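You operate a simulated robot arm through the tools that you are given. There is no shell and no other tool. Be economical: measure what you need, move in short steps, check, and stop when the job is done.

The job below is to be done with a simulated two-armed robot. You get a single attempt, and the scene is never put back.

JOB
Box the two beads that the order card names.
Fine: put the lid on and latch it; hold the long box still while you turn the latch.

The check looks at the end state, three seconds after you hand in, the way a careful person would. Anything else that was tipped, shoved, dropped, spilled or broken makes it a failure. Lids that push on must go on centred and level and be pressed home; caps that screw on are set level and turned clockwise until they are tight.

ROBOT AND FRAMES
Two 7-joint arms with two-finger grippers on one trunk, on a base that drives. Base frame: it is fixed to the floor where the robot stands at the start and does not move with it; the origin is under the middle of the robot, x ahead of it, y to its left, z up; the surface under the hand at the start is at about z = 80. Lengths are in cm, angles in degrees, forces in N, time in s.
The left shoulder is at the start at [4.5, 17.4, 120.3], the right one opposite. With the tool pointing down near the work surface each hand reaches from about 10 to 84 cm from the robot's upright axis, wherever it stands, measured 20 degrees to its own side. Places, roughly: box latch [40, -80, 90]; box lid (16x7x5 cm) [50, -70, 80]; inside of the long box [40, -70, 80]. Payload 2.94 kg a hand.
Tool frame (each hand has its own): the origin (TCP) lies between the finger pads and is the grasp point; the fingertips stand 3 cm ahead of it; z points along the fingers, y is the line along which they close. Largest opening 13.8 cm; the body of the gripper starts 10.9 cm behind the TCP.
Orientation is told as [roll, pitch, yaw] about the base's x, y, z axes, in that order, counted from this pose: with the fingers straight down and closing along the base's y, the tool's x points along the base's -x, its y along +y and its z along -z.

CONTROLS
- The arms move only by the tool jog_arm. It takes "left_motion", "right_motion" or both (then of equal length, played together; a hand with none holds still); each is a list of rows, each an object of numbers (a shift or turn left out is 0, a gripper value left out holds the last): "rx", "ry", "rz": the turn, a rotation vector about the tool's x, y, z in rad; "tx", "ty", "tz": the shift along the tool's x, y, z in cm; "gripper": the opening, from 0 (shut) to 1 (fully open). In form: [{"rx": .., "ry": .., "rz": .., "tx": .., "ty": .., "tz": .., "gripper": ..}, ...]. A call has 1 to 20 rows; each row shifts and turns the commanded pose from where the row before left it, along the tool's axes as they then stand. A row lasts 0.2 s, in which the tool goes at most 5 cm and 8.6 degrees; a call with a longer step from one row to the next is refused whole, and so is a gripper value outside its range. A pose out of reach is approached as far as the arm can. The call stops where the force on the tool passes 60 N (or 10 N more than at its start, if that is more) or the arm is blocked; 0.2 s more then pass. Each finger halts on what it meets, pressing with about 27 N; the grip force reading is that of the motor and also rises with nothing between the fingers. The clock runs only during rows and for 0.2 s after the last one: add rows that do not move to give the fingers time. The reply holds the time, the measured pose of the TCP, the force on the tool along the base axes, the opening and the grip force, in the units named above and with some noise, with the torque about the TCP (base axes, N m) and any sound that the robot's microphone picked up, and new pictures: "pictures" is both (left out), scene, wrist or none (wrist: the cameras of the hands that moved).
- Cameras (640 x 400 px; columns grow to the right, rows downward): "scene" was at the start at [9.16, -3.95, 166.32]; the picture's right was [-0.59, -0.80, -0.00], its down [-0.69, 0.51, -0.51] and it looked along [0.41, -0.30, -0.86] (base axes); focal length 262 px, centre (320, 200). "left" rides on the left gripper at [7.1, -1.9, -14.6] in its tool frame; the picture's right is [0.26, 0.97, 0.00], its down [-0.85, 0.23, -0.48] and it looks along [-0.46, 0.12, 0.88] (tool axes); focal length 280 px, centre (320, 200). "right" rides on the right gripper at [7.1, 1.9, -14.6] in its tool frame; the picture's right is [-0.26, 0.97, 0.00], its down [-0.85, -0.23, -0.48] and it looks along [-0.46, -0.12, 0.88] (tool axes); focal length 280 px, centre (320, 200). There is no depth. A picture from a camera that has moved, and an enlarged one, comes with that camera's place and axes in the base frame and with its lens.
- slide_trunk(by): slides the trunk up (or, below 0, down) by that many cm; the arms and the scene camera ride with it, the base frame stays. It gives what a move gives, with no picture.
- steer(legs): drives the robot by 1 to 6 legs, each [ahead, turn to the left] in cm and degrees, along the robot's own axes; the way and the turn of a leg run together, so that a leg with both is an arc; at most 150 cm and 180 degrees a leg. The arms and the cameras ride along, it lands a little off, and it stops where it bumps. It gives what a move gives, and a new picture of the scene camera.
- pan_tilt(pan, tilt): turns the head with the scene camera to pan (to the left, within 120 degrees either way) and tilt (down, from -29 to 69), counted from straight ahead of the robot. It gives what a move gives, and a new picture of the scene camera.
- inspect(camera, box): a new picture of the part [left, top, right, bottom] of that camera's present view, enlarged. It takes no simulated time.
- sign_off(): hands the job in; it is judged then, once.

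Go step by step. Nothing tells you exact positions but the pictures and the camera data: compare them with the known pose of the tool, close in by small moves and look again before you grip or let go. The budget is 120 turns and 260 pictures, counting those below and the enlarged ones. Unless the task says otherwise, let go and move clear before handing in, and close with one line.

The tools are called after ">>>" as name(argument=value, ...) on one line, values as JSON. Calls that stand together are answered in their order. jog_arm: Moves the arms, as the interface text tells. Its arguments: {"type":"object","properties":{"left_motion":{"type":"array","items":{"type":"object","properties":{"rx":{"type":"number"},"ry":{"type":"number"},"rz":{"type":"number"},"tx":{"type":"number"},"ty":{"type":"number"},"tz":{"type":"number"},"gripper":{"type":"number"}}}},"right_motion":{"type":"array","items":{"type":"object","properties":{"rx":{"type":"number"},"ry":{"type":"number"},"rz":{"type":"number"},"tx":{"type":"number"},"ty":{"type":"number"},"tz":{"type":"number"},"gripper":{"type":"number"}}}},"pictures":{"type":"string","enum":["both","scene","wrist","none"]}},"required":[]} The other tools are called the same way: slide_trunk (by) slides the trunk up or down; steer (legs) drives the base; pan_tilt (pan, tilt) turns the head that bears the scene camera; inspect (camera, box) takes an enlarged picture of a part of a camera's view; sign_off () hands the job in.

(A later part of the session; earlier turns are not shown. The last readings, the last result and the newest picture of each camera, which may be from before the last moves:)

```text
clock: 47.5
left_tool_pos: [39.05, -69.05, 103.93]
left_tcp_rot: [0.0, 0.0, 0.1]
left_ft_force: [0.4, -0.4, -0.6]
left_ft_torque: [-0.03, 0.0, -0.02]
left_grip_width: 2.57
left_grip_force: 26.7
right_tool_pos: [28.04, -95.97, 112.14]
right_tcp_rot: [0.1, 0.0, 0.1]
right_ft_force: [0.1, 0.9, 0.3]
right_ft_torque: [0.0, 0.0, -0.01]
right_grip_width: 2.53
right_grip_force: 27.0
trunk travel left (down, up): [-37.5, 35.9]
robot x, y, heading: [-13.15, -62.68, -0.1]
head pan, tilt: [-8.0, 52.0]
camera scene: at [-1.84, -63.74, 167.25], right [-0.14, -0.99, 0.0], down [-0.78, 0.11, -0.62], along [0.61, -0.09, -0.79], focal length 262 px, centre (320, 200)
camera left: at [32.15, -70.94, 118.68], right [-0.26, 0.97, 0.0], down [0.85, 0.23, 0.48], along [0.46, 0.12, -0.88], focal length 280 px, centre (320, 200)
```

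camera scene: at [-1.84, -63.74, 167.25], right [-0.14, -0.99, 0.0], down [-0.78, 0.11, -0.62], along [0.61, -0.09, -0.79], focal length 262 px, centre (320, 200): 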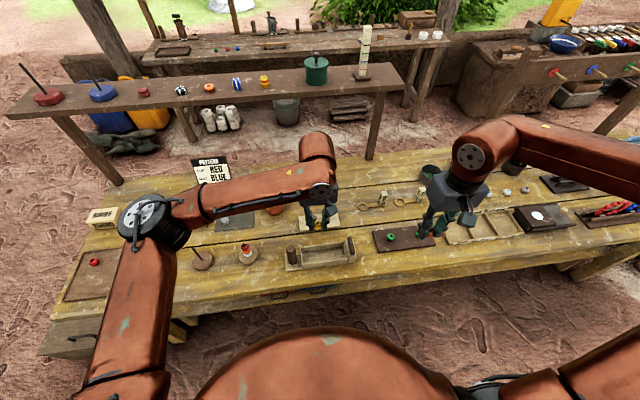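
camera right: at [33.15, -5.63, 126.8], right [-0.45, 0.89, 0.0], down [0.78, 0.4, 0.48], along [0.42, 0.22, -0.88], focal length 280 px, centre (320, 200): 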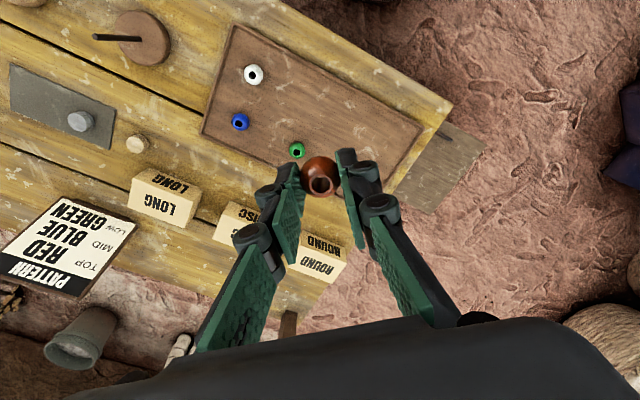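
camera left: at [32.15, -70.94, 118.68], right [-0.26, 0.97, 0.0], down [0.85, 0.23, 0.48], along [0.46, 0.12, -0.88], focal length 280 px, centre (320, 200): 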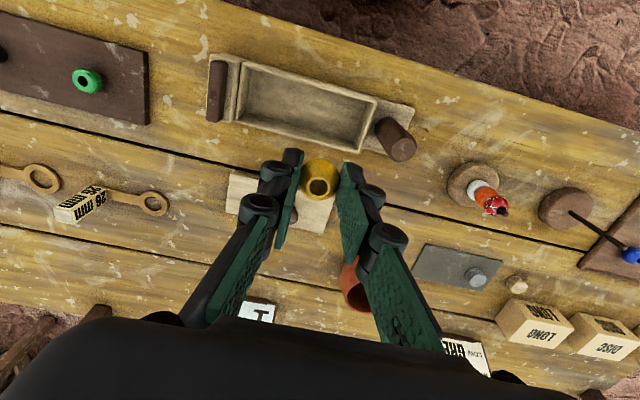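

>>> inspect(camera="left", box=[190, 30, 430, 180])

```text
2.67 times, centred on (310, 105) of left
camera zoom: at [32.15, -70.94, 118.68], right [-0.26, 0.97, 0.0], down [0.85, 0.23, 0.48], along [0.46, 0.12, -0.88], focal length 748 px, centre (347, 453)
```

zoom: 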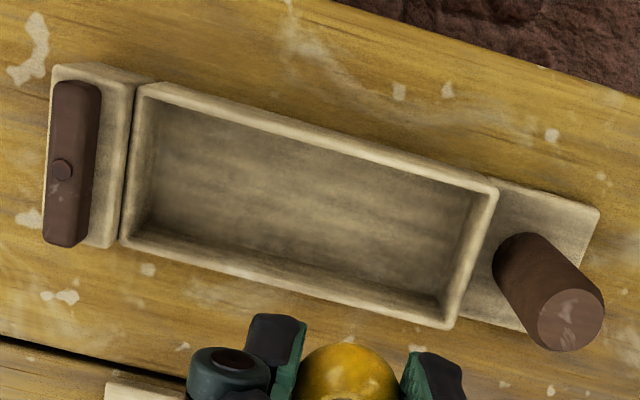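

Box rim ≈ z 84.5, centre [39.0,-70.8]; the left hand is over it. Lowering the yellow bead into the box.

>>> jog_arm(left_motion=[{"tz": 4}, {"tz": 4}, {"tz": 4}, {"tz": 2}, {"tz": 2}, {}], pictures="wrist")

```text
clock: 48.9
left_tool_pos: [39.25, -68.98, 88.02]
left_tcp_rot: [0.0, 0.0, 0.0]
left_ft_force: [-0.3, 0.7, -0.2]
left_ft_torque: [0.01, 0.02, -0.04]
left_grip_width: 2.54
left_grip_force: 26.8
right_tool_pos: [27.97, -95.87, 112.15]
right_tcp_rot: [0.1, -0.1, 0.0]
right_ft_force: [0.2, -0.4, -0.8]
right_ft_torque: [-0.01, -0.03, -0.02]
right_grip_width: 2.52
right_grip_force: 26.8
trunk travel left (down, up): [-37.5, 35.9]
robot x, y, heading: [-12.98, -62.47, 0.2]
head pan, tilt: [-8.0, 52.0]
camera left: at [32.23, -71.0, 102.64], right [-0.26, 0.97, 0.0], down [0.85, 0.23, 0.48], along [0.46, 0.12, -0.88], focal length 280 px, centre (320, 200)
```

left: 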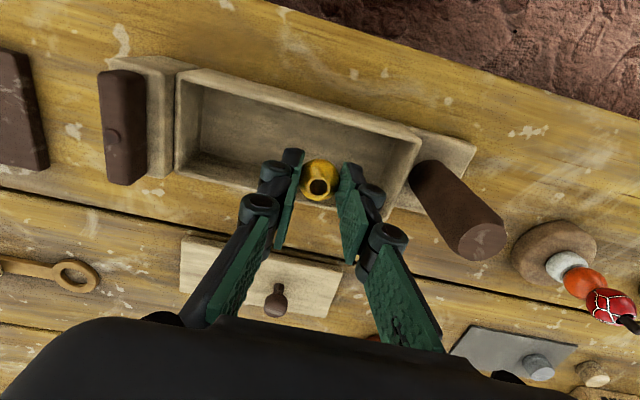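

>>> jog_arm(left_motion=[{"tz": 1.5}, {"tz": 1.0}, {}], pictures="wrist")

>>> inspect(camera="left", box=[160, 60, 480, 260])

```text
clock: 49.7
left_tool_pos: [39.33, -68.99, 85.5]
left_tcp_rot: [0.1, 0.1, 0.1]
left_ft_force: [0.3, 0.0, 0.5]
left_ft_torque: [0.04, 0.0, 0.0]
left_grip_width: 2.55
left_grip_force: 27.1
right_tool_pos: [27.92, -95.79, 112.08]
right_tcp_rot: [0.1, -0.1, 0.0]
right_ft_force: [0.0, 0.4, -0.3]
right_ft_torque: [0.02, 0.02, -0.02]
right_grip_width: 2.54
right_grip_force: 27.0
trunk travel left (down, up): [-37.5, 35.9]
robot x, y, heading: [-13.13, -62.89, 0.0]
head pan, tilt: [-8.0, 52.0]
camera left: at [32.23, -70.94, 100.09], right [-0.26, 0.97, 0.0], down [0.85, 0.23, 0.48], along [0.46, 0.12, -0.88], focal length 280 px, centre (320, 200)
```

left: 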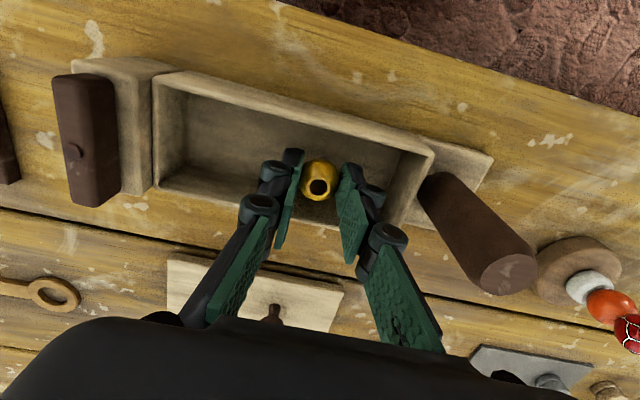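

```text
2.00 times, centred on (320, 160) of left
camera zoom: at [32.23, -70.94, 100.09], right [-0.26, 0.97, 0.0], down [0.85, 0.23, 0.48], along [0.46, 0.12, -0.88], focal length 561 px, centre (320, 280)
```

zoom: 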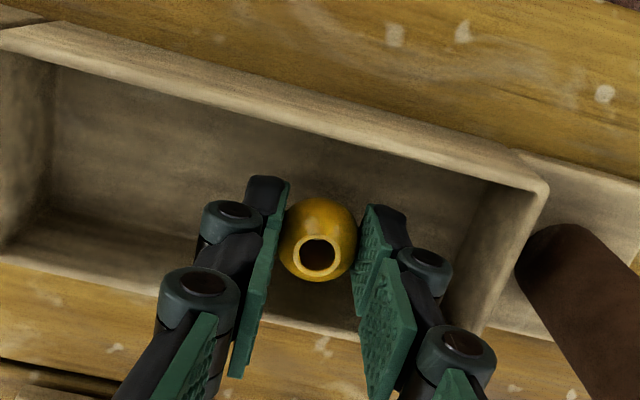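

>>> jog_arm(left_motion=[{"tz": 0.6}, {"gripper": 0.24}, {"gripper": 0.28}, {}, {}, {"tz": -2}, {"tz": -4}, {"tz": -4}, {"tz": -4}, {"tz": -4, "ty": 2}, {}], pictures="wrist")

```text
clock: 52.1
left_tool_pos: [39.33, -66.92, 103.02]
left_tcp_rot: [0.1, 0.1, 0.0]
left_ft_force: [0.0, -0.5, 0.3]
left_ft_torque: [0.05, 0.02, -0.01]
left_grip_width: 3.87
left_grip_force: 0.0
right_tool_pos: [28.19, -95.76, 112.06]
right_tcp_rot: [0.2, 0.0, -0.1]
right_ft_force: [0.2, 0.2, -0.7]
right_ft_torque: [-0.02, 0.0, 0.02]
right_grip_width: 2.52
right_grip_force: 27.2
trunk travel left (down, up): [-37.5, 35.9]
robot x, y, heading: [-12.77, -63.1, -0.1]
head pan, tilt: [-8.0, 52.0]
camera left: at [32.32, -68.94, 117.57], right [-0.26, 0.97, 0.0], down [0.85, 0.23, 0.47], along [0.46, 0.13, -0.88], focal length 280 px, centre (320, 200)
```

left: 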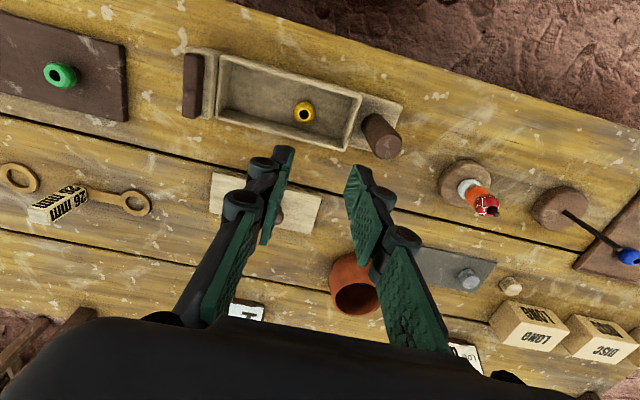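

Yellow is in the box. I retract the left hand and turn the robot left 25°, which swings the brown bead over the box.

>>> jog_arm(left_motion=[{"tx": 2, "ty": 4, "tz": -3}, {"tx": 2, "ty": 4, "tz": -3}, {"tx": 2, "ty": 4, "tz": -3}, {"tx": 2, "ty": 4}, {"tx": 2, "ty": 4}, {"tx": 2, "ty": 4}, {}], pictures="none")

>>> steer(legs=[[0, 25]])

>>> inspect(camera="right", box=[0, 0, 640, 400])

```text
refused: row 1 steps farther than a row can; nothing moved
```

```text
clock: 53.8
left_tool_pos: [36.19, -44.3, 102.89]
left_tcp_rot: [-0.1, 0.0, 24.9]
left_ft_force: [0.1, 0.5, 0.0]
left_ft_torque: [-0.03, 0.01, 0.04]
left_grip_width: 3.84
left_grip_force: 0.0
right_tool_pos: [38.08, -75.37, 112.06]
right_tcp_rot: [0.1, -0.1, 25.0]
right_ft_force: [0.5, 0.1, 0.8]
right_ft_torque: [-0.05, -0.01, 0.01]
right_grip_width: 2.52
right_grip_force: 26.9
trunk travel left (down, up): [-37.5, 35.9]
robot x, y, heading: [-13.08, -62.82, 25.1]
head pan, tilt: [-8.0, 52.0]
camera scene: at [-2.37, -58.96, 167.25], right [0.29, -0.96, 0.0], down [-0.75, -0.23, -0.62], along [0.59, 0.18, -0.79], focal length 262 px, centre (320, 200)
```

scene: 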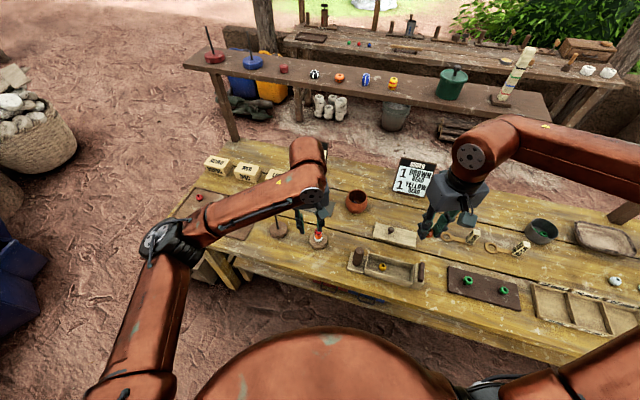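

```text
1.00 times, centred on (320, 200) of right (not enlarged: the box is as wide or as high as the picture)
camera zoom: at [30.99, -76.59, 126.78], right [-0.17, 0.99, 0.0], down [0.87, 0.15, 0.48], along [0.47, 0.08, -0.88], focal length 280 px, centre (320, 200)
```

zoom: 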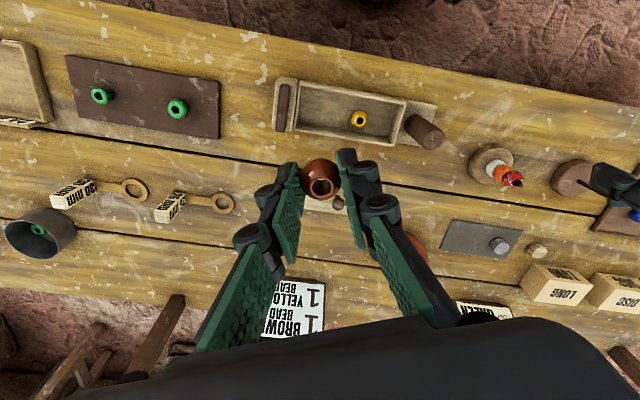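

>>> jog_arm(right_motion=[{"tx": -1.3, "ty": 0.6}, {"rz": 0.145}, {"rz": 0.145}, {"rz": 0.145}, {"tz": 4}, {"tz": 4}, {"tz": 4}, {"tz": 4}, {"tz": 4}, {"tz": 4}, {}], left_motion=[{"tz": -3}, {"tz": -3}, {"tz": -3}, {}, {}, {}, {}, {}, {}, {}, {}], pictures="both")

```text
clock: 56.2
left_tool_pos: [36.14, -44.48, 112.0]
left_tcp_rot: [0.0, 0.0, 24.9]
left_ft_force: [-0.2, -0.3, 0.8]
left_ft_torque: [0.01, -0.03, -0.02]
left_grip_width: 3.84
left_grip_force: 0.2
right_tool_pos: [39.16, -74.25, 88.17]
right_tcp_rot: [0.2, 0.0, 0.1]
right_ft_force: [0.4, 0.5, 0.3]
right_ft_torque: [-0.02, -0.04, 0.02]
right_grip_width: 2.54
right_grip_force: 26.7
trunk travel left (down, up): [-37.5, 35.9]
robot x, y, heading: [-13.07, -62.56, 24.7]
head pan, tilt: [-8.0, 52.0]
camera scene: at [-2.48, -59.04, 167.26], right [0.29, -0.96, 0.0], down [-0.75, -0.23, -0.62], along [0.59, 0.18, -0.79], focal length 262 px, centre (320, 200)
camera right: at [32.1, -72.24, 102.79], right [0.26, 0.97, 0.0], down [0.85, -0.23, 0.48], along [0.46, -0.12, -0.88], focal length 280 px, centre (320, 200)
camera left: at [30.59, -49.18, 126.62], right [-0.65, 0.76, 0.0], down [0.67, 0.57, 0.48], along [0.36, 0.31, -0.88], focal length 280 px, centre (320, 200)
```

scene: 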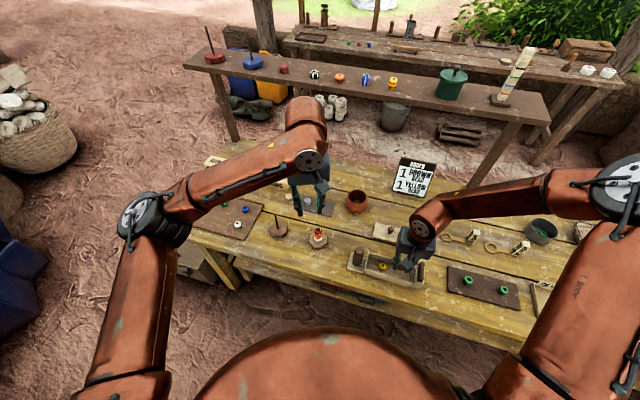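
right: 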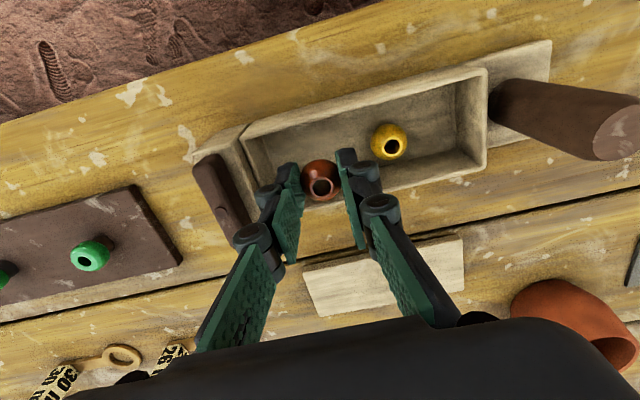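
left: 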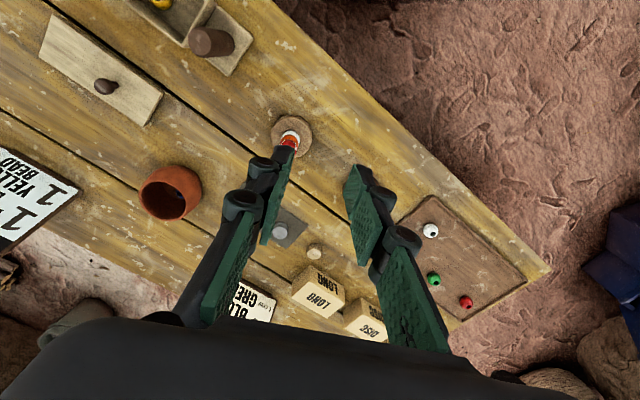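

>>> jog_arm(right_motion=[{"ty": 0.5}, {"tz": 1.6}, {"tz": 1.6}, {}], pictures="wrist")

```text
clock: 57.2
left_tool_pos: [36.26, -44.43, 111.96]
left_tcp_rot: [-0.1, 0.0, 25.0]
left_ft_force: [0.4, -1.1, -0.4]
left_ft_torque: [0.02, -0.02, 0.0]
left_grip_width: 3.89
left_grip_force: 0.1
right_tool_pos: [39.12, -73.79, 85.08]
right_tcp_rot: [0.0, 0.0, 0.1]
right_ft_force: [0.1, -0.3, -0.4]
right_ft_torque: [0.0, 0.01, -0.01]
right_grip_width: 2.52
right_grip_force: 27.1
trunk travel left (down, up): [-37.5, 35.9]
robot x, y, heading: [-13.27, -62.56, 24.9]
head pan, tilt: [-8.0, 52.0]
camera right: at [32.08, -71.76, 99.58], right [0.26, 0.97, 0.0], down [0.85, -0.23, 0.48], along [0.46, -0.12, -0.88], focal length 280 px, centre (320, 200)
```

right: 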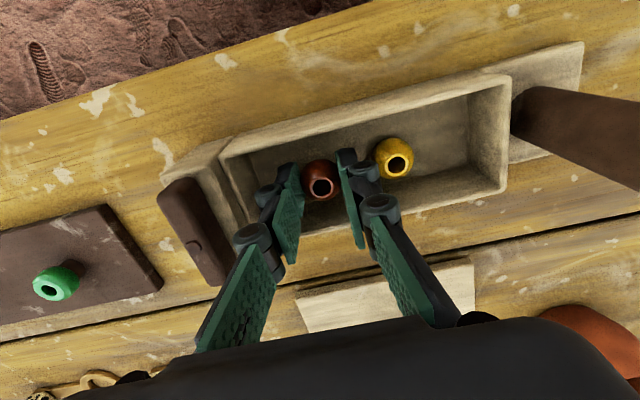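

>>> jog_arm(right_motion=[{"tz": 0.3}, {"gripper": 0.22}, {"gripper": 0.25}, {}, {}, {"tz": -2}, {"tz": -4}, {"tz": -4}, {"tz": -4}, {"tz": -4}, {"tz": -4}, {}], pictures="wrist")

>>> inspect(camera="right", box=[200, 30, 520, 230])

```text
clock: 59.8
left_tool_pos: [36.29, -44.44, 111.87]
left_tcp_rot: [0.0, 0.1, 25.1]
left_ft_force: [-0.7, -0.1, -0.2]
left_ft_torque: [-0.01, 0.04, 0.03]
left_grip_width: 3.86
left_grip_force: 0.2
right_tool_pos: [39.23, -73.96, 106.62]
right_tcp_rot: [0.1, -0.1, 0.2]
right_ft_force: [0.4, -0.7, -0.5]
right_ft_torque: [0.02, 0.01, -0.03]
right_grip_width: 3.44
right_grip_force: 0.1
trunk travel left (down, up): [-37.5, 35.9]
robot x, y, heading: [-13.12, -62.92, 24.8]
head pan, tilt: [-8.0, 52.0]
camera right: at [32.17, -71.9, 121.25], right [0.26, 0.97, 0.0], down [0.85, -0.23, 0.47], along [0.46, -0.12, -0.88], focal length 280 px, centre (320, 200)
```

right: 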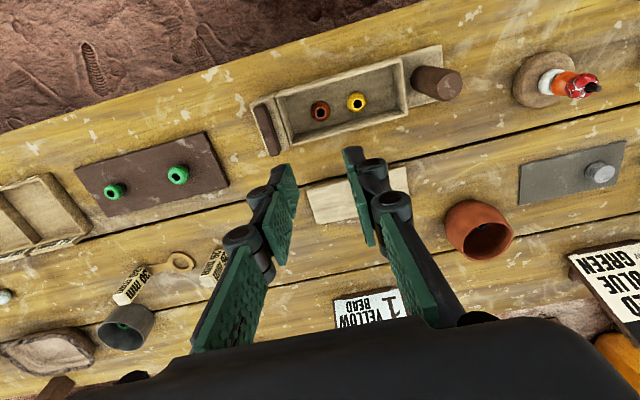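

```text
2.00 times, centred on (360, 130) of right
camera zoom: at [32.17, -71.9, 121.25], right [0.26, 0.97, 0.0], down [0.85, -0.23, 0.47], along [0.46, -0.12, -0.88], focal length 561 px, centre (240, 340)
```

zoom: 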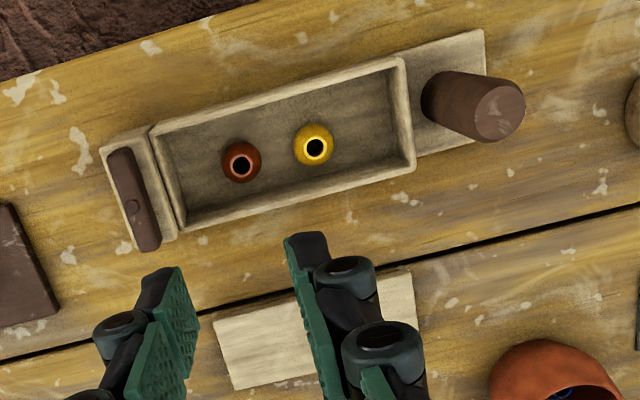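

Both beads are in the box. The right hand now goes above the lid's knob.

>>> jog_arm(right_motion=[{"tx": -4.5, "ty": 1.5, "gripper": 0.36}, {"tx": -4.5, "ty": 1.5}, {"tx": -4.5, "ty": 1.5}, {"tx": -0.7, "ty": 0.2}, {"tz": 4}, {"tz": 4}, {}], pictures="wrist")

>>> inspect(camera="right", box=[180, 60, 500, 260])

>>> inspect(camera="scene", box=[340, 205, 460, 295])

```text
clock: 61.4
left_tool_pos: [36.17, -44.35, 111.92]
left_tcp_rot: [-0.1, 0.0, 24.9]
left_ft_force: [-0.3, -1.1, 0.0]
left_ft_torque: [0.0, 0.01, -0.01]
left_grip_width: 3.86
left_grip_force: 0.1
right_tool_pos: [53.25, -68.9, 98.75]
right_tcp_rot: [0.1, -0.1, 0.1]
right_ft_force: [-1.1, 0.7, 0.1]
right_ft_torque: [-0.07, -0.02, 0.0]
right_grip_width: 4.98
right_grip_force: 0.0
trunk travel left (down, up): [-37.5, 35.9]
robot x, y, heading: [-13.37, -62.63, 25.1]
head pan, tilt: [-8.0, 52.0]
camera right: at [46.22, -66.87, 113.32], right [0.26, 0.97, 0.0], down [0.85, -0.23, 0.48], along [0.46, -0.12, -0.88], focal length 280 px, centre (320, 200)
```

right: 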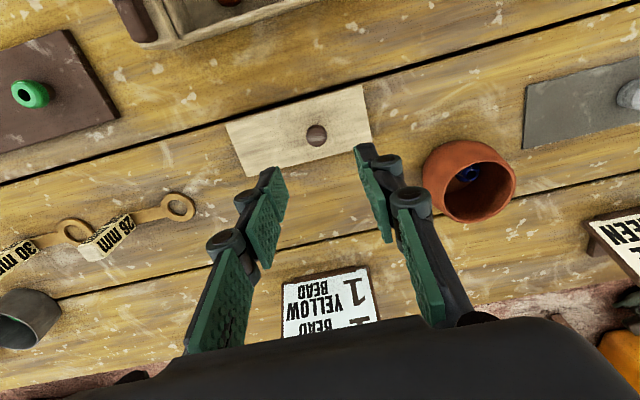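

```text
2.00 times, centred on (340, 160) of right
camera zoom: at [46.22, -66.87, 113.32], right [0.26, 0.97, 0.0], down [0.85, -0.23, 0.48], along [0.46, -0.12, -0.88], focal length 561 px, centre (280, 280)
```

zoom: 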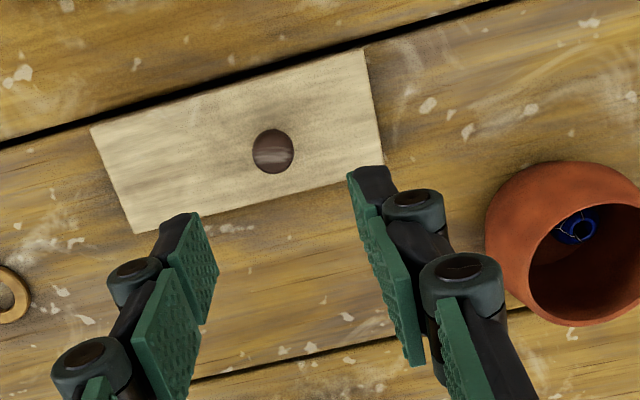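

```text
4.44 times, centred on (400, 250) of scene
camera zoom: at [-2.48, -58.94, 167.26], right [0.29, -0.96, 0.0], down [-0.75, -0.23, -0.62], along [0.59, 0.18, -0.79], focal length 1163 px, centre (-36, -22)
```

zoom: 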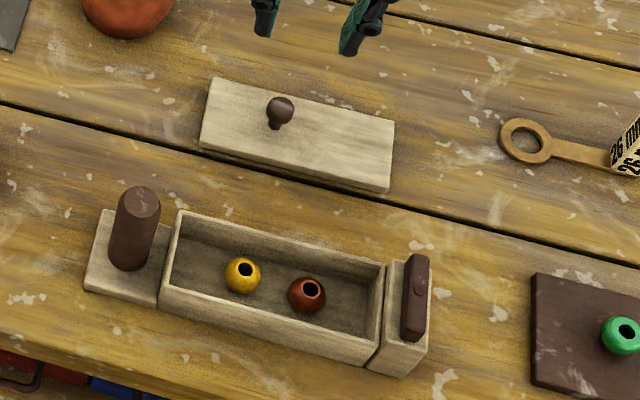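

Knob ≈[53.65,-69.2], ball centre z ≈84.4. Lowering around it.

>>> jog_arm(right_motion=[{"tx": -0.4, "ty": -0.3}, {"tz": 4}, {"tz": 4}, {"tz": 3}, {}], pictures="wrist")

>>> inspect(camera="right", box=[180, 60, 500, 260])

```text
clock: 62.6
left_tool_pos: [36.13, -44.4, 112.07]
left_tcp_rot: [0.0, 0.0, 25.1]
left_ft_force: [-0.9, 0.1, 0.5]
left_ft_torque: [0.05, 0.02, 0.02]
left_grip_width: 3.86
left_grip_force: 0.1
right_tool_pos: [51.01, -72.59, 90.16]
right_tcp_rot: [0.3, -0.2, 0.2]
right_ft_force: [-0.2, 0.3, -0.6]
right_ft_torque: [0.0, 0.03, 0.01]
right_grip_width: 4.97
right_grip_force: 0.1
right hand out of reach, approached as far as the arm can: row 2, 3, 4
trunk travel left (down, up): [-37.5, 35.9]
robot x, y, heading: [-12.95, -62.81, 25.1]
head pan, tilt: [-8.0, 52.0]
camera right: at [44.0, -70.64, 104.82], right [0.26, 0.97, 0.0], down [0.85, -0.23, 0.48], along [0.46, -0.12, -0.88], focal length 280 px, centre (320, 200)
```

right: 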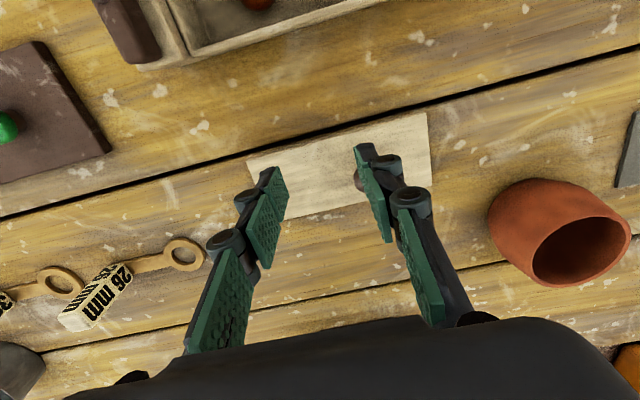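

```text
2.00 times, centred on (340, 160) of right
camera zoom: at [44.0, -70.64, 104.82], right [0.26, 0.97, 0.0], down [0.85, -0.23, 0.48], along [0.46, -0.12, -0.88], focal length 561 px, centre (280, 280)
```

zoom: 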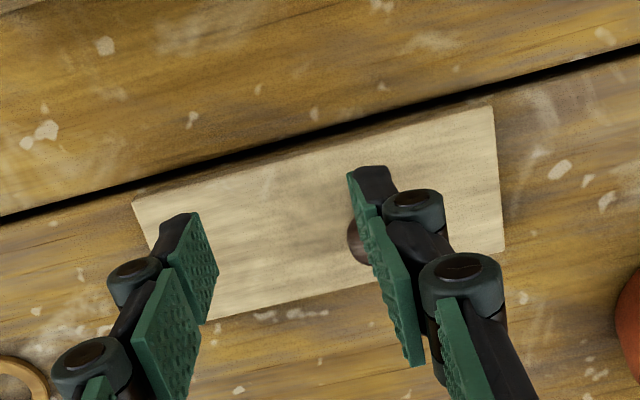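

The right arm's limit interferes here, so the left arm will do the lid. I retract the right hand upward, and turn the robot back to heading 0.

>>> jog_arm(right_motion=[{"tz": -4}, {"tz": -4}, {"tz": -4}, {"tz": -4}, {"tz": -4}, {"tx": 4.5, "ty": -1}, {"tx": 4.5, "ty": -1}, {"tx": 4, "ty": -1}, {"rz": -0.145}, {"rz": -0.145}, {"rz": -0.145}, {}], pictures="none")

>>> steer(legs=[[0, -25]])

```text
clock: 65.2
left_tool_pos: [36.12, -44.45, 112.06]
left_tcp_rot: [0.0, 0.0, 25.0]
left_ft_force: [0.4, -0.5, -0.7]
left_ft_torque: [-0.03, -0.02, 0.01]
left_grip_width: 3.85
left_grip_force: 0.0
right_tool_pos: [37.92, -75.81, 110.16]
right_tcp_rot: [0.1, 0.0, 25.0]
right_ft_force: [0.0, 0.4, 0.4]
right_ft_torque: [0.02, 0.0, 0.0]
right_grip_width: 4.97
right_grip_force: 0.0
trunk travel left (down, up): [-37.5, 35.9]
robot x, y, heading: [-12.81, -62.99, 25.1]
head pan, tilt: [-8.0, 52.0]
```

```text
clock: 66.8
left_tool_pos: [39.37, -66.82, 112.04]
left_tcp_rot: [0.0, 0.0, 0.2]
left_ft_force: [-0.3, 0.4, 0.5]
left_ft_torque: [0.02, -0.04, 0.02]
left_grip_width: 3.86
left_grip_force: 0.0
right_tool_pos: [27.85, -96.02, 110.23]
right_tcp_rot: [0.1, -0.1, 0.2]
right_ft_force: [1.0, -0.8, 0.9]
right_ft_torque: [0.03, -0.02, 0.01]
right_grip_width: 4.98
right_grip_force: 0.0
trunk travel left (down, up): [-37.5, 35.9]
robot x, y, heading: [-12.99, -62.8, 0.3]
head pan, tilt: [-8.0, 52.0]
camera scene: at [-1.84, -63.77, 167.25], right [-0.14, -0.99, 0.0], down [-0.78, 0.11, -0.62], along [0.61, -0.08, -0.79], focal length 262 px, centre (320, 200)
```

scene: 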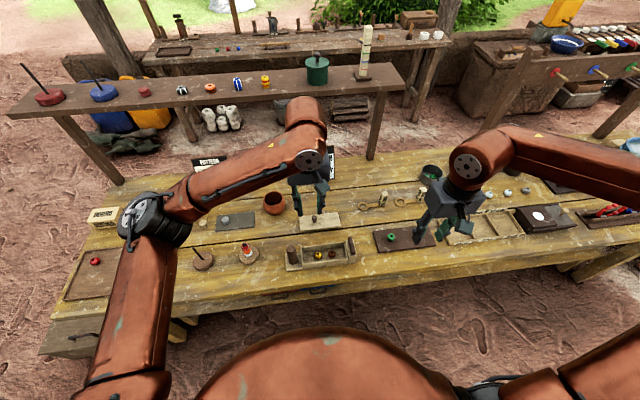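

>>> jog_arm(left_motion=[{"tx": -4.8, "ty": -0.8, "gripper": 0.36}, {"tx": -4.8, "ty": -0.8}, {"tx": -4.7, "ty": -0.8}, {"tz": 4}, {"tz": 4}, {"tz": 4}, {"tz": 3}, {}], pictures="wrist")

>>> inspect(camera="left", box=[180, 60, 500, 260])

```text
clock: 68.6
left_tool_pos: [53.62, -69.18, 96.99]
left_tcp_rot: [0.0, 0.0, 0.2]
left_ft_force: [-0.3, 0.2, -0.6]
left_ft_torque: [0.03, 0.01, 0.01]
left_grip_width: 5.0
left_grip_force: 0.1
right_tool_pos: [27.87, -95.91, 110.17]
right_tcp_rot: [0.1, -0.1, 0.1]
right_ft_force: [0.0, 0.6, -0.2]
right_ft_torque: [-0.02, -0.02, -0.02]
right_grip_width: 4.94
right_grip_force: 0.1
trunk travel left (down, up): [-37.5, 35.9]
robot x, y, heading: [-12.61, -62.7, 0.4]
head pan, tilt: [-8.0, 52.0]
camera left: at [46.6, -71.19, 111.59], right [-0.26, 0.96, 0.0], down [0.85, 0.23, 0.48], along [0.46, 0.13, -0.88], focal length 280 px, centre (320, 200)
```

left: 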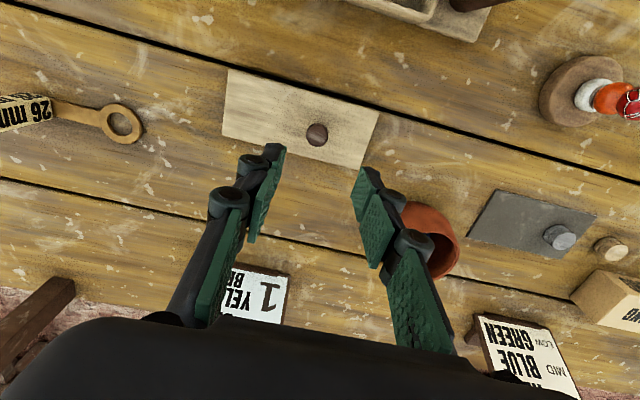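

```text
2.00 times, centred on (340, 160) of left
camera zoom: at [46.6, -71.19, 111.59], right [-0.26, 0.96, 0.0], down [0.85, 0.23, 0.48], along [0.46, 0.13, -0.88], focal length 561 px, centre (280, 280)
```

zoom: 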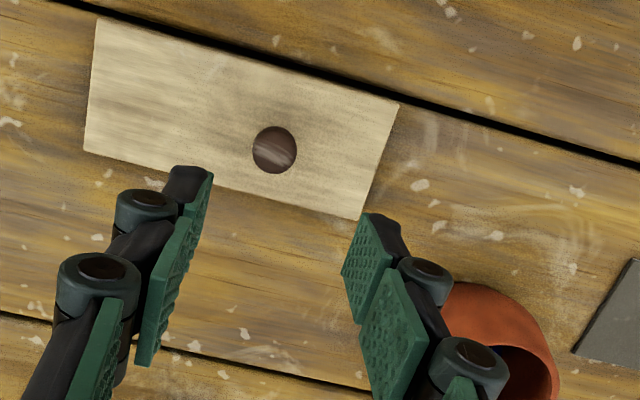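

>>> jog_arm(left_motion=[{"tx": -0.1, "ty": -0.2}, {"tz": 4}, {"tz": 4}, {"tz": 2}, {}], pictures="wrist")

>>> inspect(camera="left", box=[180, 60, 500, 260])

```text
clock: 69.8
left_tool_pos: [53.77, -69.34, 87.01]
left_tcp_rot: [0.0, -0.1, 0.2]
left_ft_force: [-1.6, -0.8, 0.1]
left_ft_torque: [0.01, 0.0, -0.01]
left_grip_width: 5.0
left_grip_force: 0.0
right_tool_pos: [27.9, -96.0, 110.21]
right_tcp_rot: [0.1, -0.1, 0.2]
right_ft_force: [-0.7, 0.1, -0.9]
right_ft_torque: [0.02, -0.03, 0.0]
right_grip_width: 4.98
right_grip_force: 0.0
trunk travel left (down, up): [-37.5, 35.9]
robot x, y, heading: [-12.54, -63.13, 0.2]
head pan, tilt: [-8.0, 52.0]
camera left: at [46.79, -71.36, 101.58], right [-0.26, 0.96, 0.0], down [0.85, 0.23, 0.48], along [0.46, 0.13, -0.88], focal length 280 px, centre (320, 200)
```

left: 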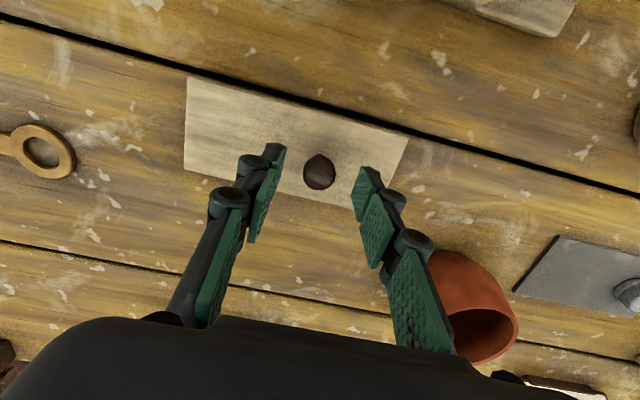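

```text
2.00 times, centred on (340, 160) of left
camera zoom: at [46.79, -71.36, 101.58], right [-0.26, 0.96, 0.0], down [0.85, 0.23, 0.48], along [0.46, 0.13, -0.88], focal length 561 px, centre (280, 280)
```

zoom: 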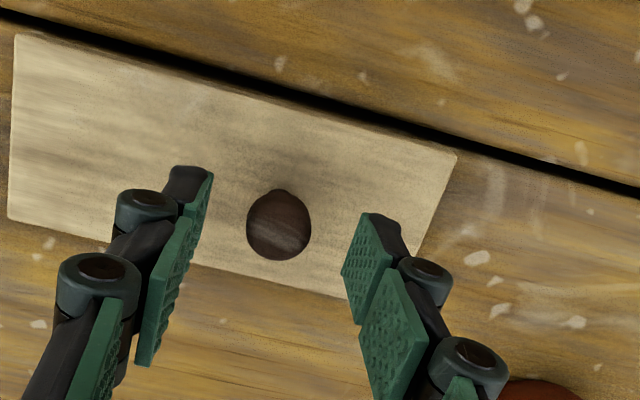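

>>> jog_arm(left_motion=[{"tz": 0.9, "tx": -0.1, "ty": -0.1}, {"gripper": 0.05}, {}, {}, {}, {}], pictures="wrist")

>>> inspect(camera="left", box=[180, 60, 500, 260])

```text
clock: 71.2
left_tool_pos: [53.89, -69.48, 86.1]
left_tcp_rot: [0.0, 0.1, 0.1]
left_ft_force: [-0.4, 0.2, -0.5]
left_ft_torque: [-0.05, 0.02, 0.0]
left_grip_width: 2.02
left_grip_force: 27.2
right_tool_pos: [27.83, -95.92, 110.13]
right_tcp_rot: [0.1, 0.0, 0.2]
right_ft_force: [-0.6, -0.6, 0.0]
right_ft_torque: [-0.03, 0.03, -0.02]
right_grip_width: 4.97
right_grip_force: 0.0
trunk travel left (down, up): [-37.5, 35.9]
robot x, y, heading: [-12.6, -62.52, 0.2]
head pan, tilt: [-8.0, 52.0]
camera left: at [46.92, -71.45, 100.71], right [-0.26, 0.96, 0.0], down [0.85, 0.23, 0.48], along [0.46, 0.13, -0.88], focal length 280 px, centre (320, 200)
```

left: 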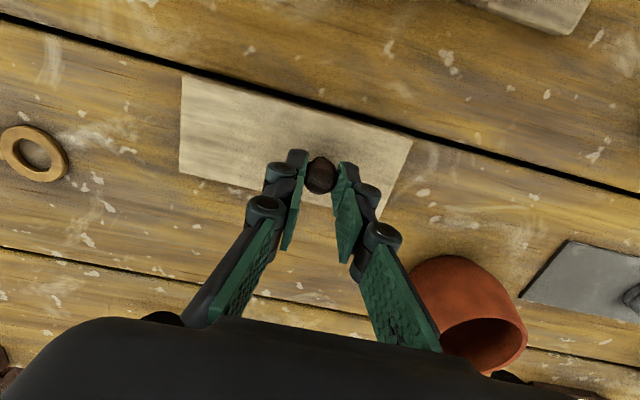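

```text
2.00 times, centred on (340, 160) of left
camera zoom: at [46.92, -71.45, 100.71], right [-0.26, 0.96, 0.0], down [0.85, 0.23, 0.48], along [0.46, 0.13, -0.88], focal length 561 px, centre (280, 280)
```

zoom: 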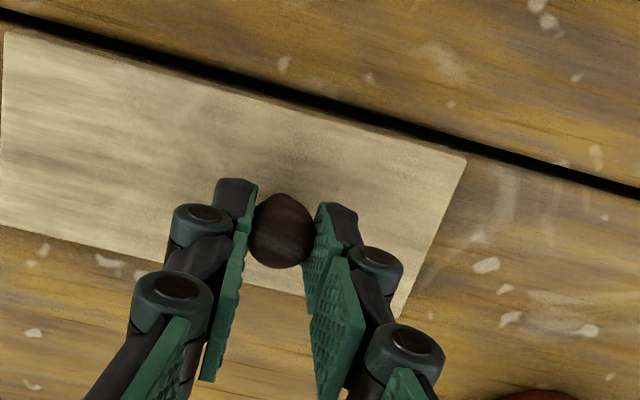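

Knob gripped. Lift and check that the lid hangs level.

>>> jog_arm(left_motion=[{"tz": -1}, {"tz": -2}, {"tz": -3}, {"tz": -4}, {}], pictures="both")

>>> inspect(camera="scene", box=[260, 165, 380, 255])

```text
clock: 72.4
left_tool_pos: [53.9, -69.48, 95.88]
left_tcp_rot: [0.0, 0.1, 0.2]
left_ft_force: [0.9, 0.4, -0.8]
left_ft_torque: [0.04, 0.01, 0.01]
left_grip_width: 2.03
left_grip_force: 27.5
right_tool_pos: [27.87, -95.95, 110.19]
right_tcp_rot: [0.1, -0.1, 0.2]
right_ft_force: [0.3, 0.3, -0.1]
right_ft_torque: [0.01, 0.02, 0.01]
right_grip_width: 4.98
right_grip_force: 0.0
trunk travel left (down, up): [-37.5, 35.9]
robot x, y, heading: [-13.19, -62.93, 0.1]
head pan, tilt: [-8.0, 52.0]
camera scene: at [-1.75, -63.74, 167.24], right [-0.14, -0.99, 0.0], down [-0.78, 0.11, -0.62], along [0.61, -0.08, -0.79], focal length 262 px, centre (320, 200)
camera left: at [46.84, -71.47, 110.6], right [-0.27, 0.96, 0.0], down [0.85, 0.23, 0.47], along [0.46, 0.13, -0.88], focal length 280 px, centre (320, 200)
```

scene: 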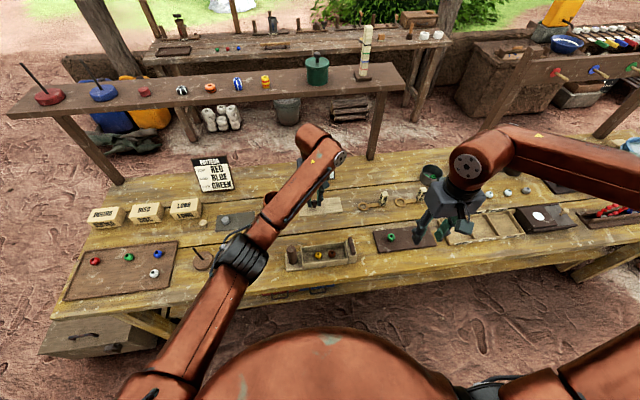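
left: 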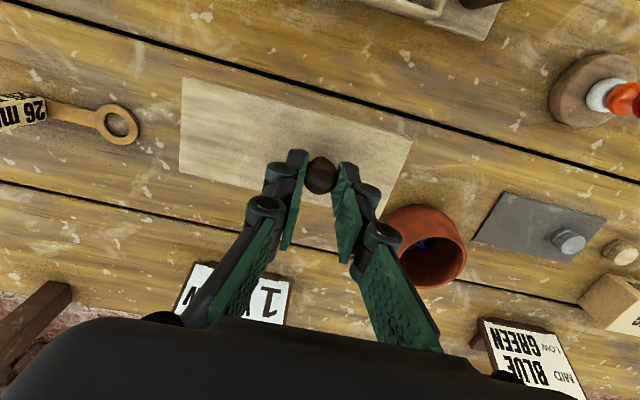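

```text
4.44 times, centred on (320, 210) of scene
camera zoom: at [-1.75, -63.74, 167.24], right [-0.14, -0.99, 0.0], down [-0.78, 0.11, -0.62], along [0.61, -0.08, -0.79], focal length 1163 px, centre (320, 156)
```

zoom: 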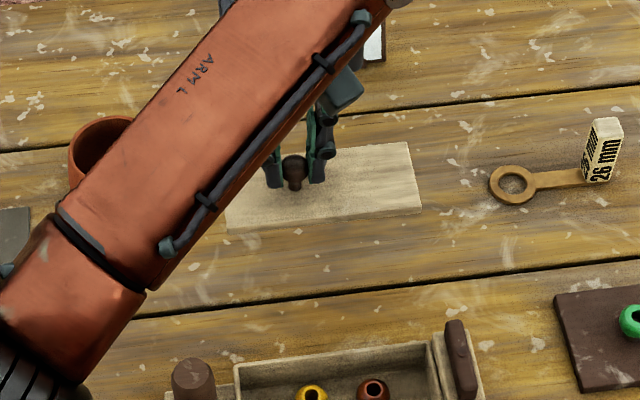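

The lid hangs level. Moving it over the box at height.

>>> jog_arm(left_motion=[{"tz": -1}, {"tx": 3.8, "ty": 0.2}, {"tx": 3.8, "ty": 0.2}, {"tx": 3.8, "ty": 0.1}, {"tx": 3.5}, {}, {}], pictures="both")

>>> inspect(camera="scene", box=[260, 190, 380, 280])

>>> inspect(camera="left", box=[120, 20, 520, 270])

```text
clock: 74.0
left_tool_pos: [38.88, -68.92, 96.97]
left_tcp_rot: [0.1, 0.0, 0.2]
left_ft_force: [-0.3, 0.0, -1.2]
left_ft_torque: [0.02, 0.0, 0.0]
left_grip_width: 2.0
left_grip_force: 27.1
right_tool_pos: [27.9, -96.04, 110.23]
right_tcp_rot: [0.1, -0.1, 0.2]
right_ft_force: [0.7, -0.5, -0.4]
right_ft_torque: [-0.02, 0.0, 0.03]
right_grip_width: 4.98
right_grip_force: 0.1
trunk travel left (down, up): [-37.5, 35.9]
robot x, y, heading: [-12.96, -62.6, 0.5]
head pan, tilt: [-8.0, 52.0]
camera scene: at [-1.85, -63.71, 167.25], right [-0.14, -0.99, 0.0], down [-0.78, 0.11, -0.62], along [0.61, -0.08, -0.79], focal length 262 px, centre (320, 200)
camera left: at [31.92, -70.94, 111.69], right [-0.27, 0.96, 0.0], down [0.85, 0.23, 0.48], along [0.46, 0.13, -0.88], focal length 280 px, centre (320, 200)
```

scene: 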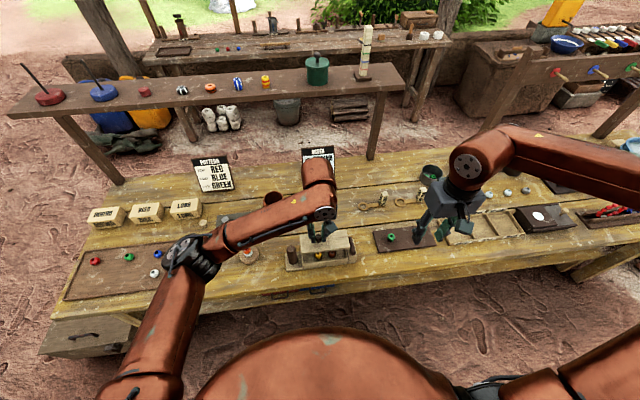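
left: 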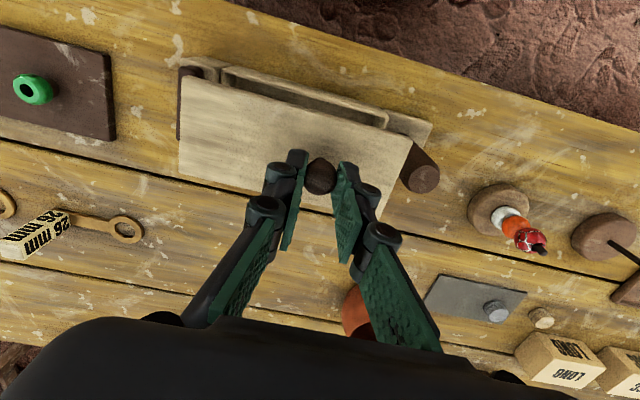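

```text
4.44 times, centred on (320, 235) of scene
camera zoom: at [-1.85, -63.71, 167.25], right [-0.14, -0.99, 0.0], down [-0.78, 0.11, -0.62], along [0.61, -0.08, -0.79], focal length 1163 px, centre (320, 44)
```

zoom: 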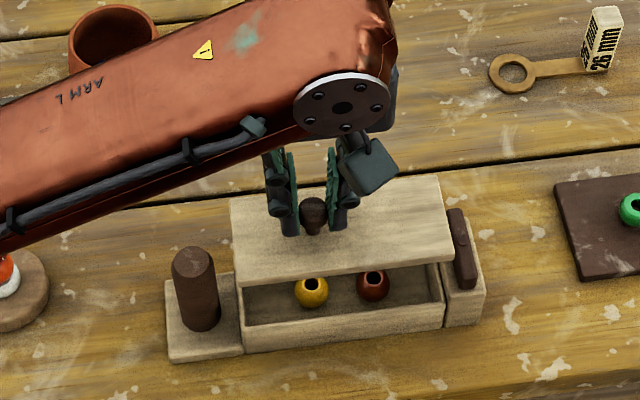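

```text
1.60 times, centred on (320, 145) of left
camera zoom: at [31.92, -70.94, 111.69], right [-0.27, 0.96, 0.0], down [0.85, 0.23, 0.48], along [0.46, 0.13, -0.88], focal length 449 px, centre (320, 288)
```

zoom: 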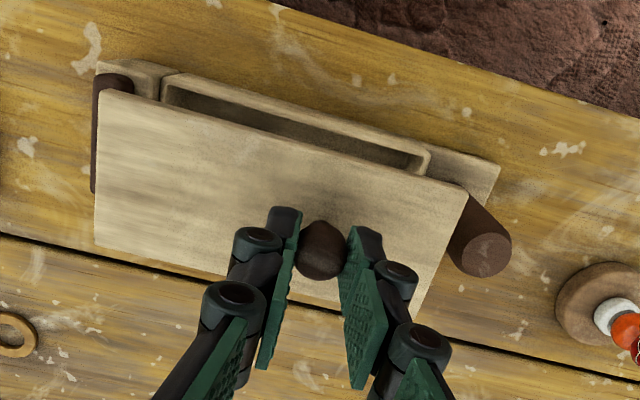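

>>> jog_arm(left_motion=[{"tz": 2.5}, {"tz": 2}, {}, {}], pictures="wrist")

>>> inspect(camera="scene", box=[280, 210, 370, 280])

>>> inspect(camera="left", box=[120, 20, 520, 270])

```text
clock: 75.0
left_tool_pos: [38.96, -68.85, 92.66]
left_tcp_rot: [0.1, 0.1, 0.4]
left_ft_force: [-0.1, 0.1, -1.2]
left_ft_torque: [0.0, 0.01, 0.0]
left_grip_width: 2.04
left_grip_force: 26.7
right_tool_pos: [27.84, -95.96, 110.17]
right_tcp_rot: [0.2, -0.1, 0.2]
right_ft_force: [-0.4, 0.7, 0.2]
right_ft_torque: [-0.01, 0.01, 0.01]
right_grip_width: 4.99
right_grip_force: 0.0
trunk travel left (down, up): [-37.5, 35.9]
robot x, y, heading: [-13.02, -62.54, 0.2]
head pan, tilt: [-8.0, 52.0]
camera left: at [31.94, -70.91, 107.19], right [-0.26, 0.96, 0.0], down [0.85, 0.23, 0.48], along [0.46, 0.13, -0.88], focal length 280 px, centre (320, 200)
```

left: 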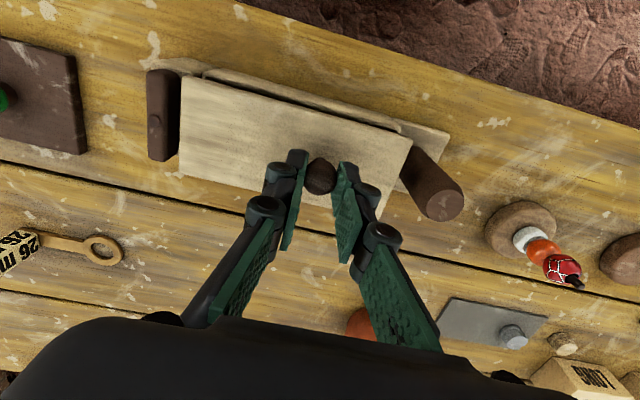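

```text
5.71 times, centred on (325, 245) of scene
camera zoom: at [-1.8, -63.73, 167.25], right [-0.14, -0.99, 0.0], down [-0.78, 0.11, -0.62], along [0.61, -0.08, -0.79], focal length 1496 px, centre (291, -57)
```

zoom: 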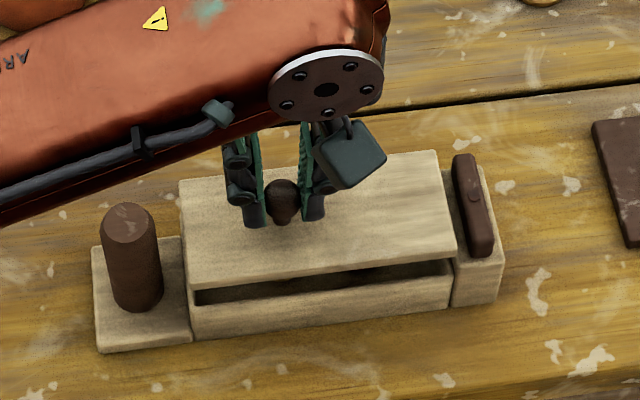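

```text
1.60 times, centred on (320, 145) of left
camera zoom: at [31.94, -70.91, 107.19], right [-0.26, 0.96, 0.0], down [0.85, 0.23, 0.48], along [0.46, 0.13, -0.88], focal length 449 px, centre (320, 288)
```

zoom: 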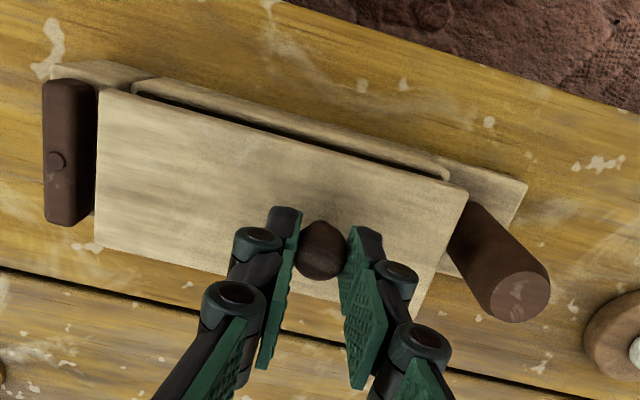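

Lateral alignment looks within 1–2 mm. I descend gently.

>>> jog_arm(left_motion=[{"tz": 0.8}, {"tz": 0.5}, {}, {}], pictures="none")

>>> inspect(camera="scene", box=[280, 210, 370, 280])

>>> inspect(camera="left", box=[120, 20, 520, 270])

```text
clock: 76.0
left_tool_pos: [38.94, -68.95, 91.29]
left_tcp_rot: [0.0, 0.1, 0.3]
left_ft_force: [0.1, -0.1, -0.9]
left_ft_torque: [0.02, -0.01, -0.03]
left_grip_width: 2.03
left_grip_force: 26.8
right_tool_pos: [27.93, -95.83, 110.12]
right_tcp_rot: [0.1, -0.2, 0.2]
right_ft_force: [0.1, 0.3, -1.3]
right_ft_torque: [-0.05, -0.02, -0.01]
right_grip_width: 4.99
right_grip_force: 0.1
trunk travel left (down, up): [-37.5, 35.9]
robot x, y, heading: [-13.36, -63.03, 0.2]
head pan, tilt: [-8.0, 52.0]
```

```text
5.71 times, centred on (325, 245) of scene
camera zoom: at [-1.81, -63.73, 167.25], right [-0.14, -0.99, 0.0], down [-0.78, 0.11, -0.62], along [0.61, -0.08, -0.79], focal length 1496 px, centre (291, -57)
```

zoom: 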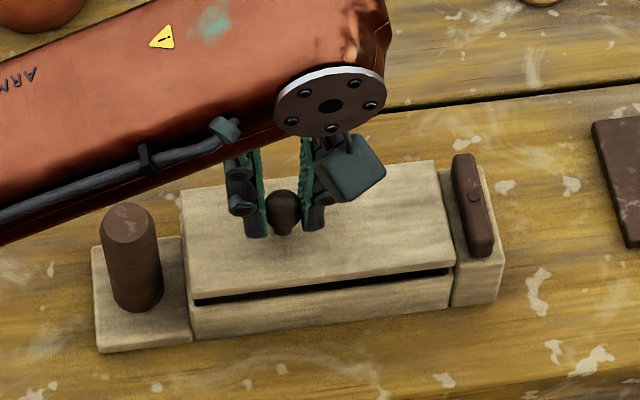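

```text
1.60 times, centred on (320, 145) of left
camera zoom: at [31.98, -70.96, 105.88], right [-0.26, 0.96, 0.0], down [0.85, 0.23, 0.48], along [0.46, 0.13, -0.88], focal length 449 px, centre (320, 288)
```

zoom: 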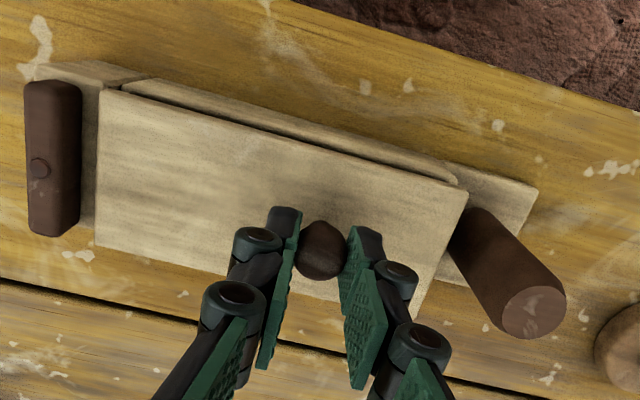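

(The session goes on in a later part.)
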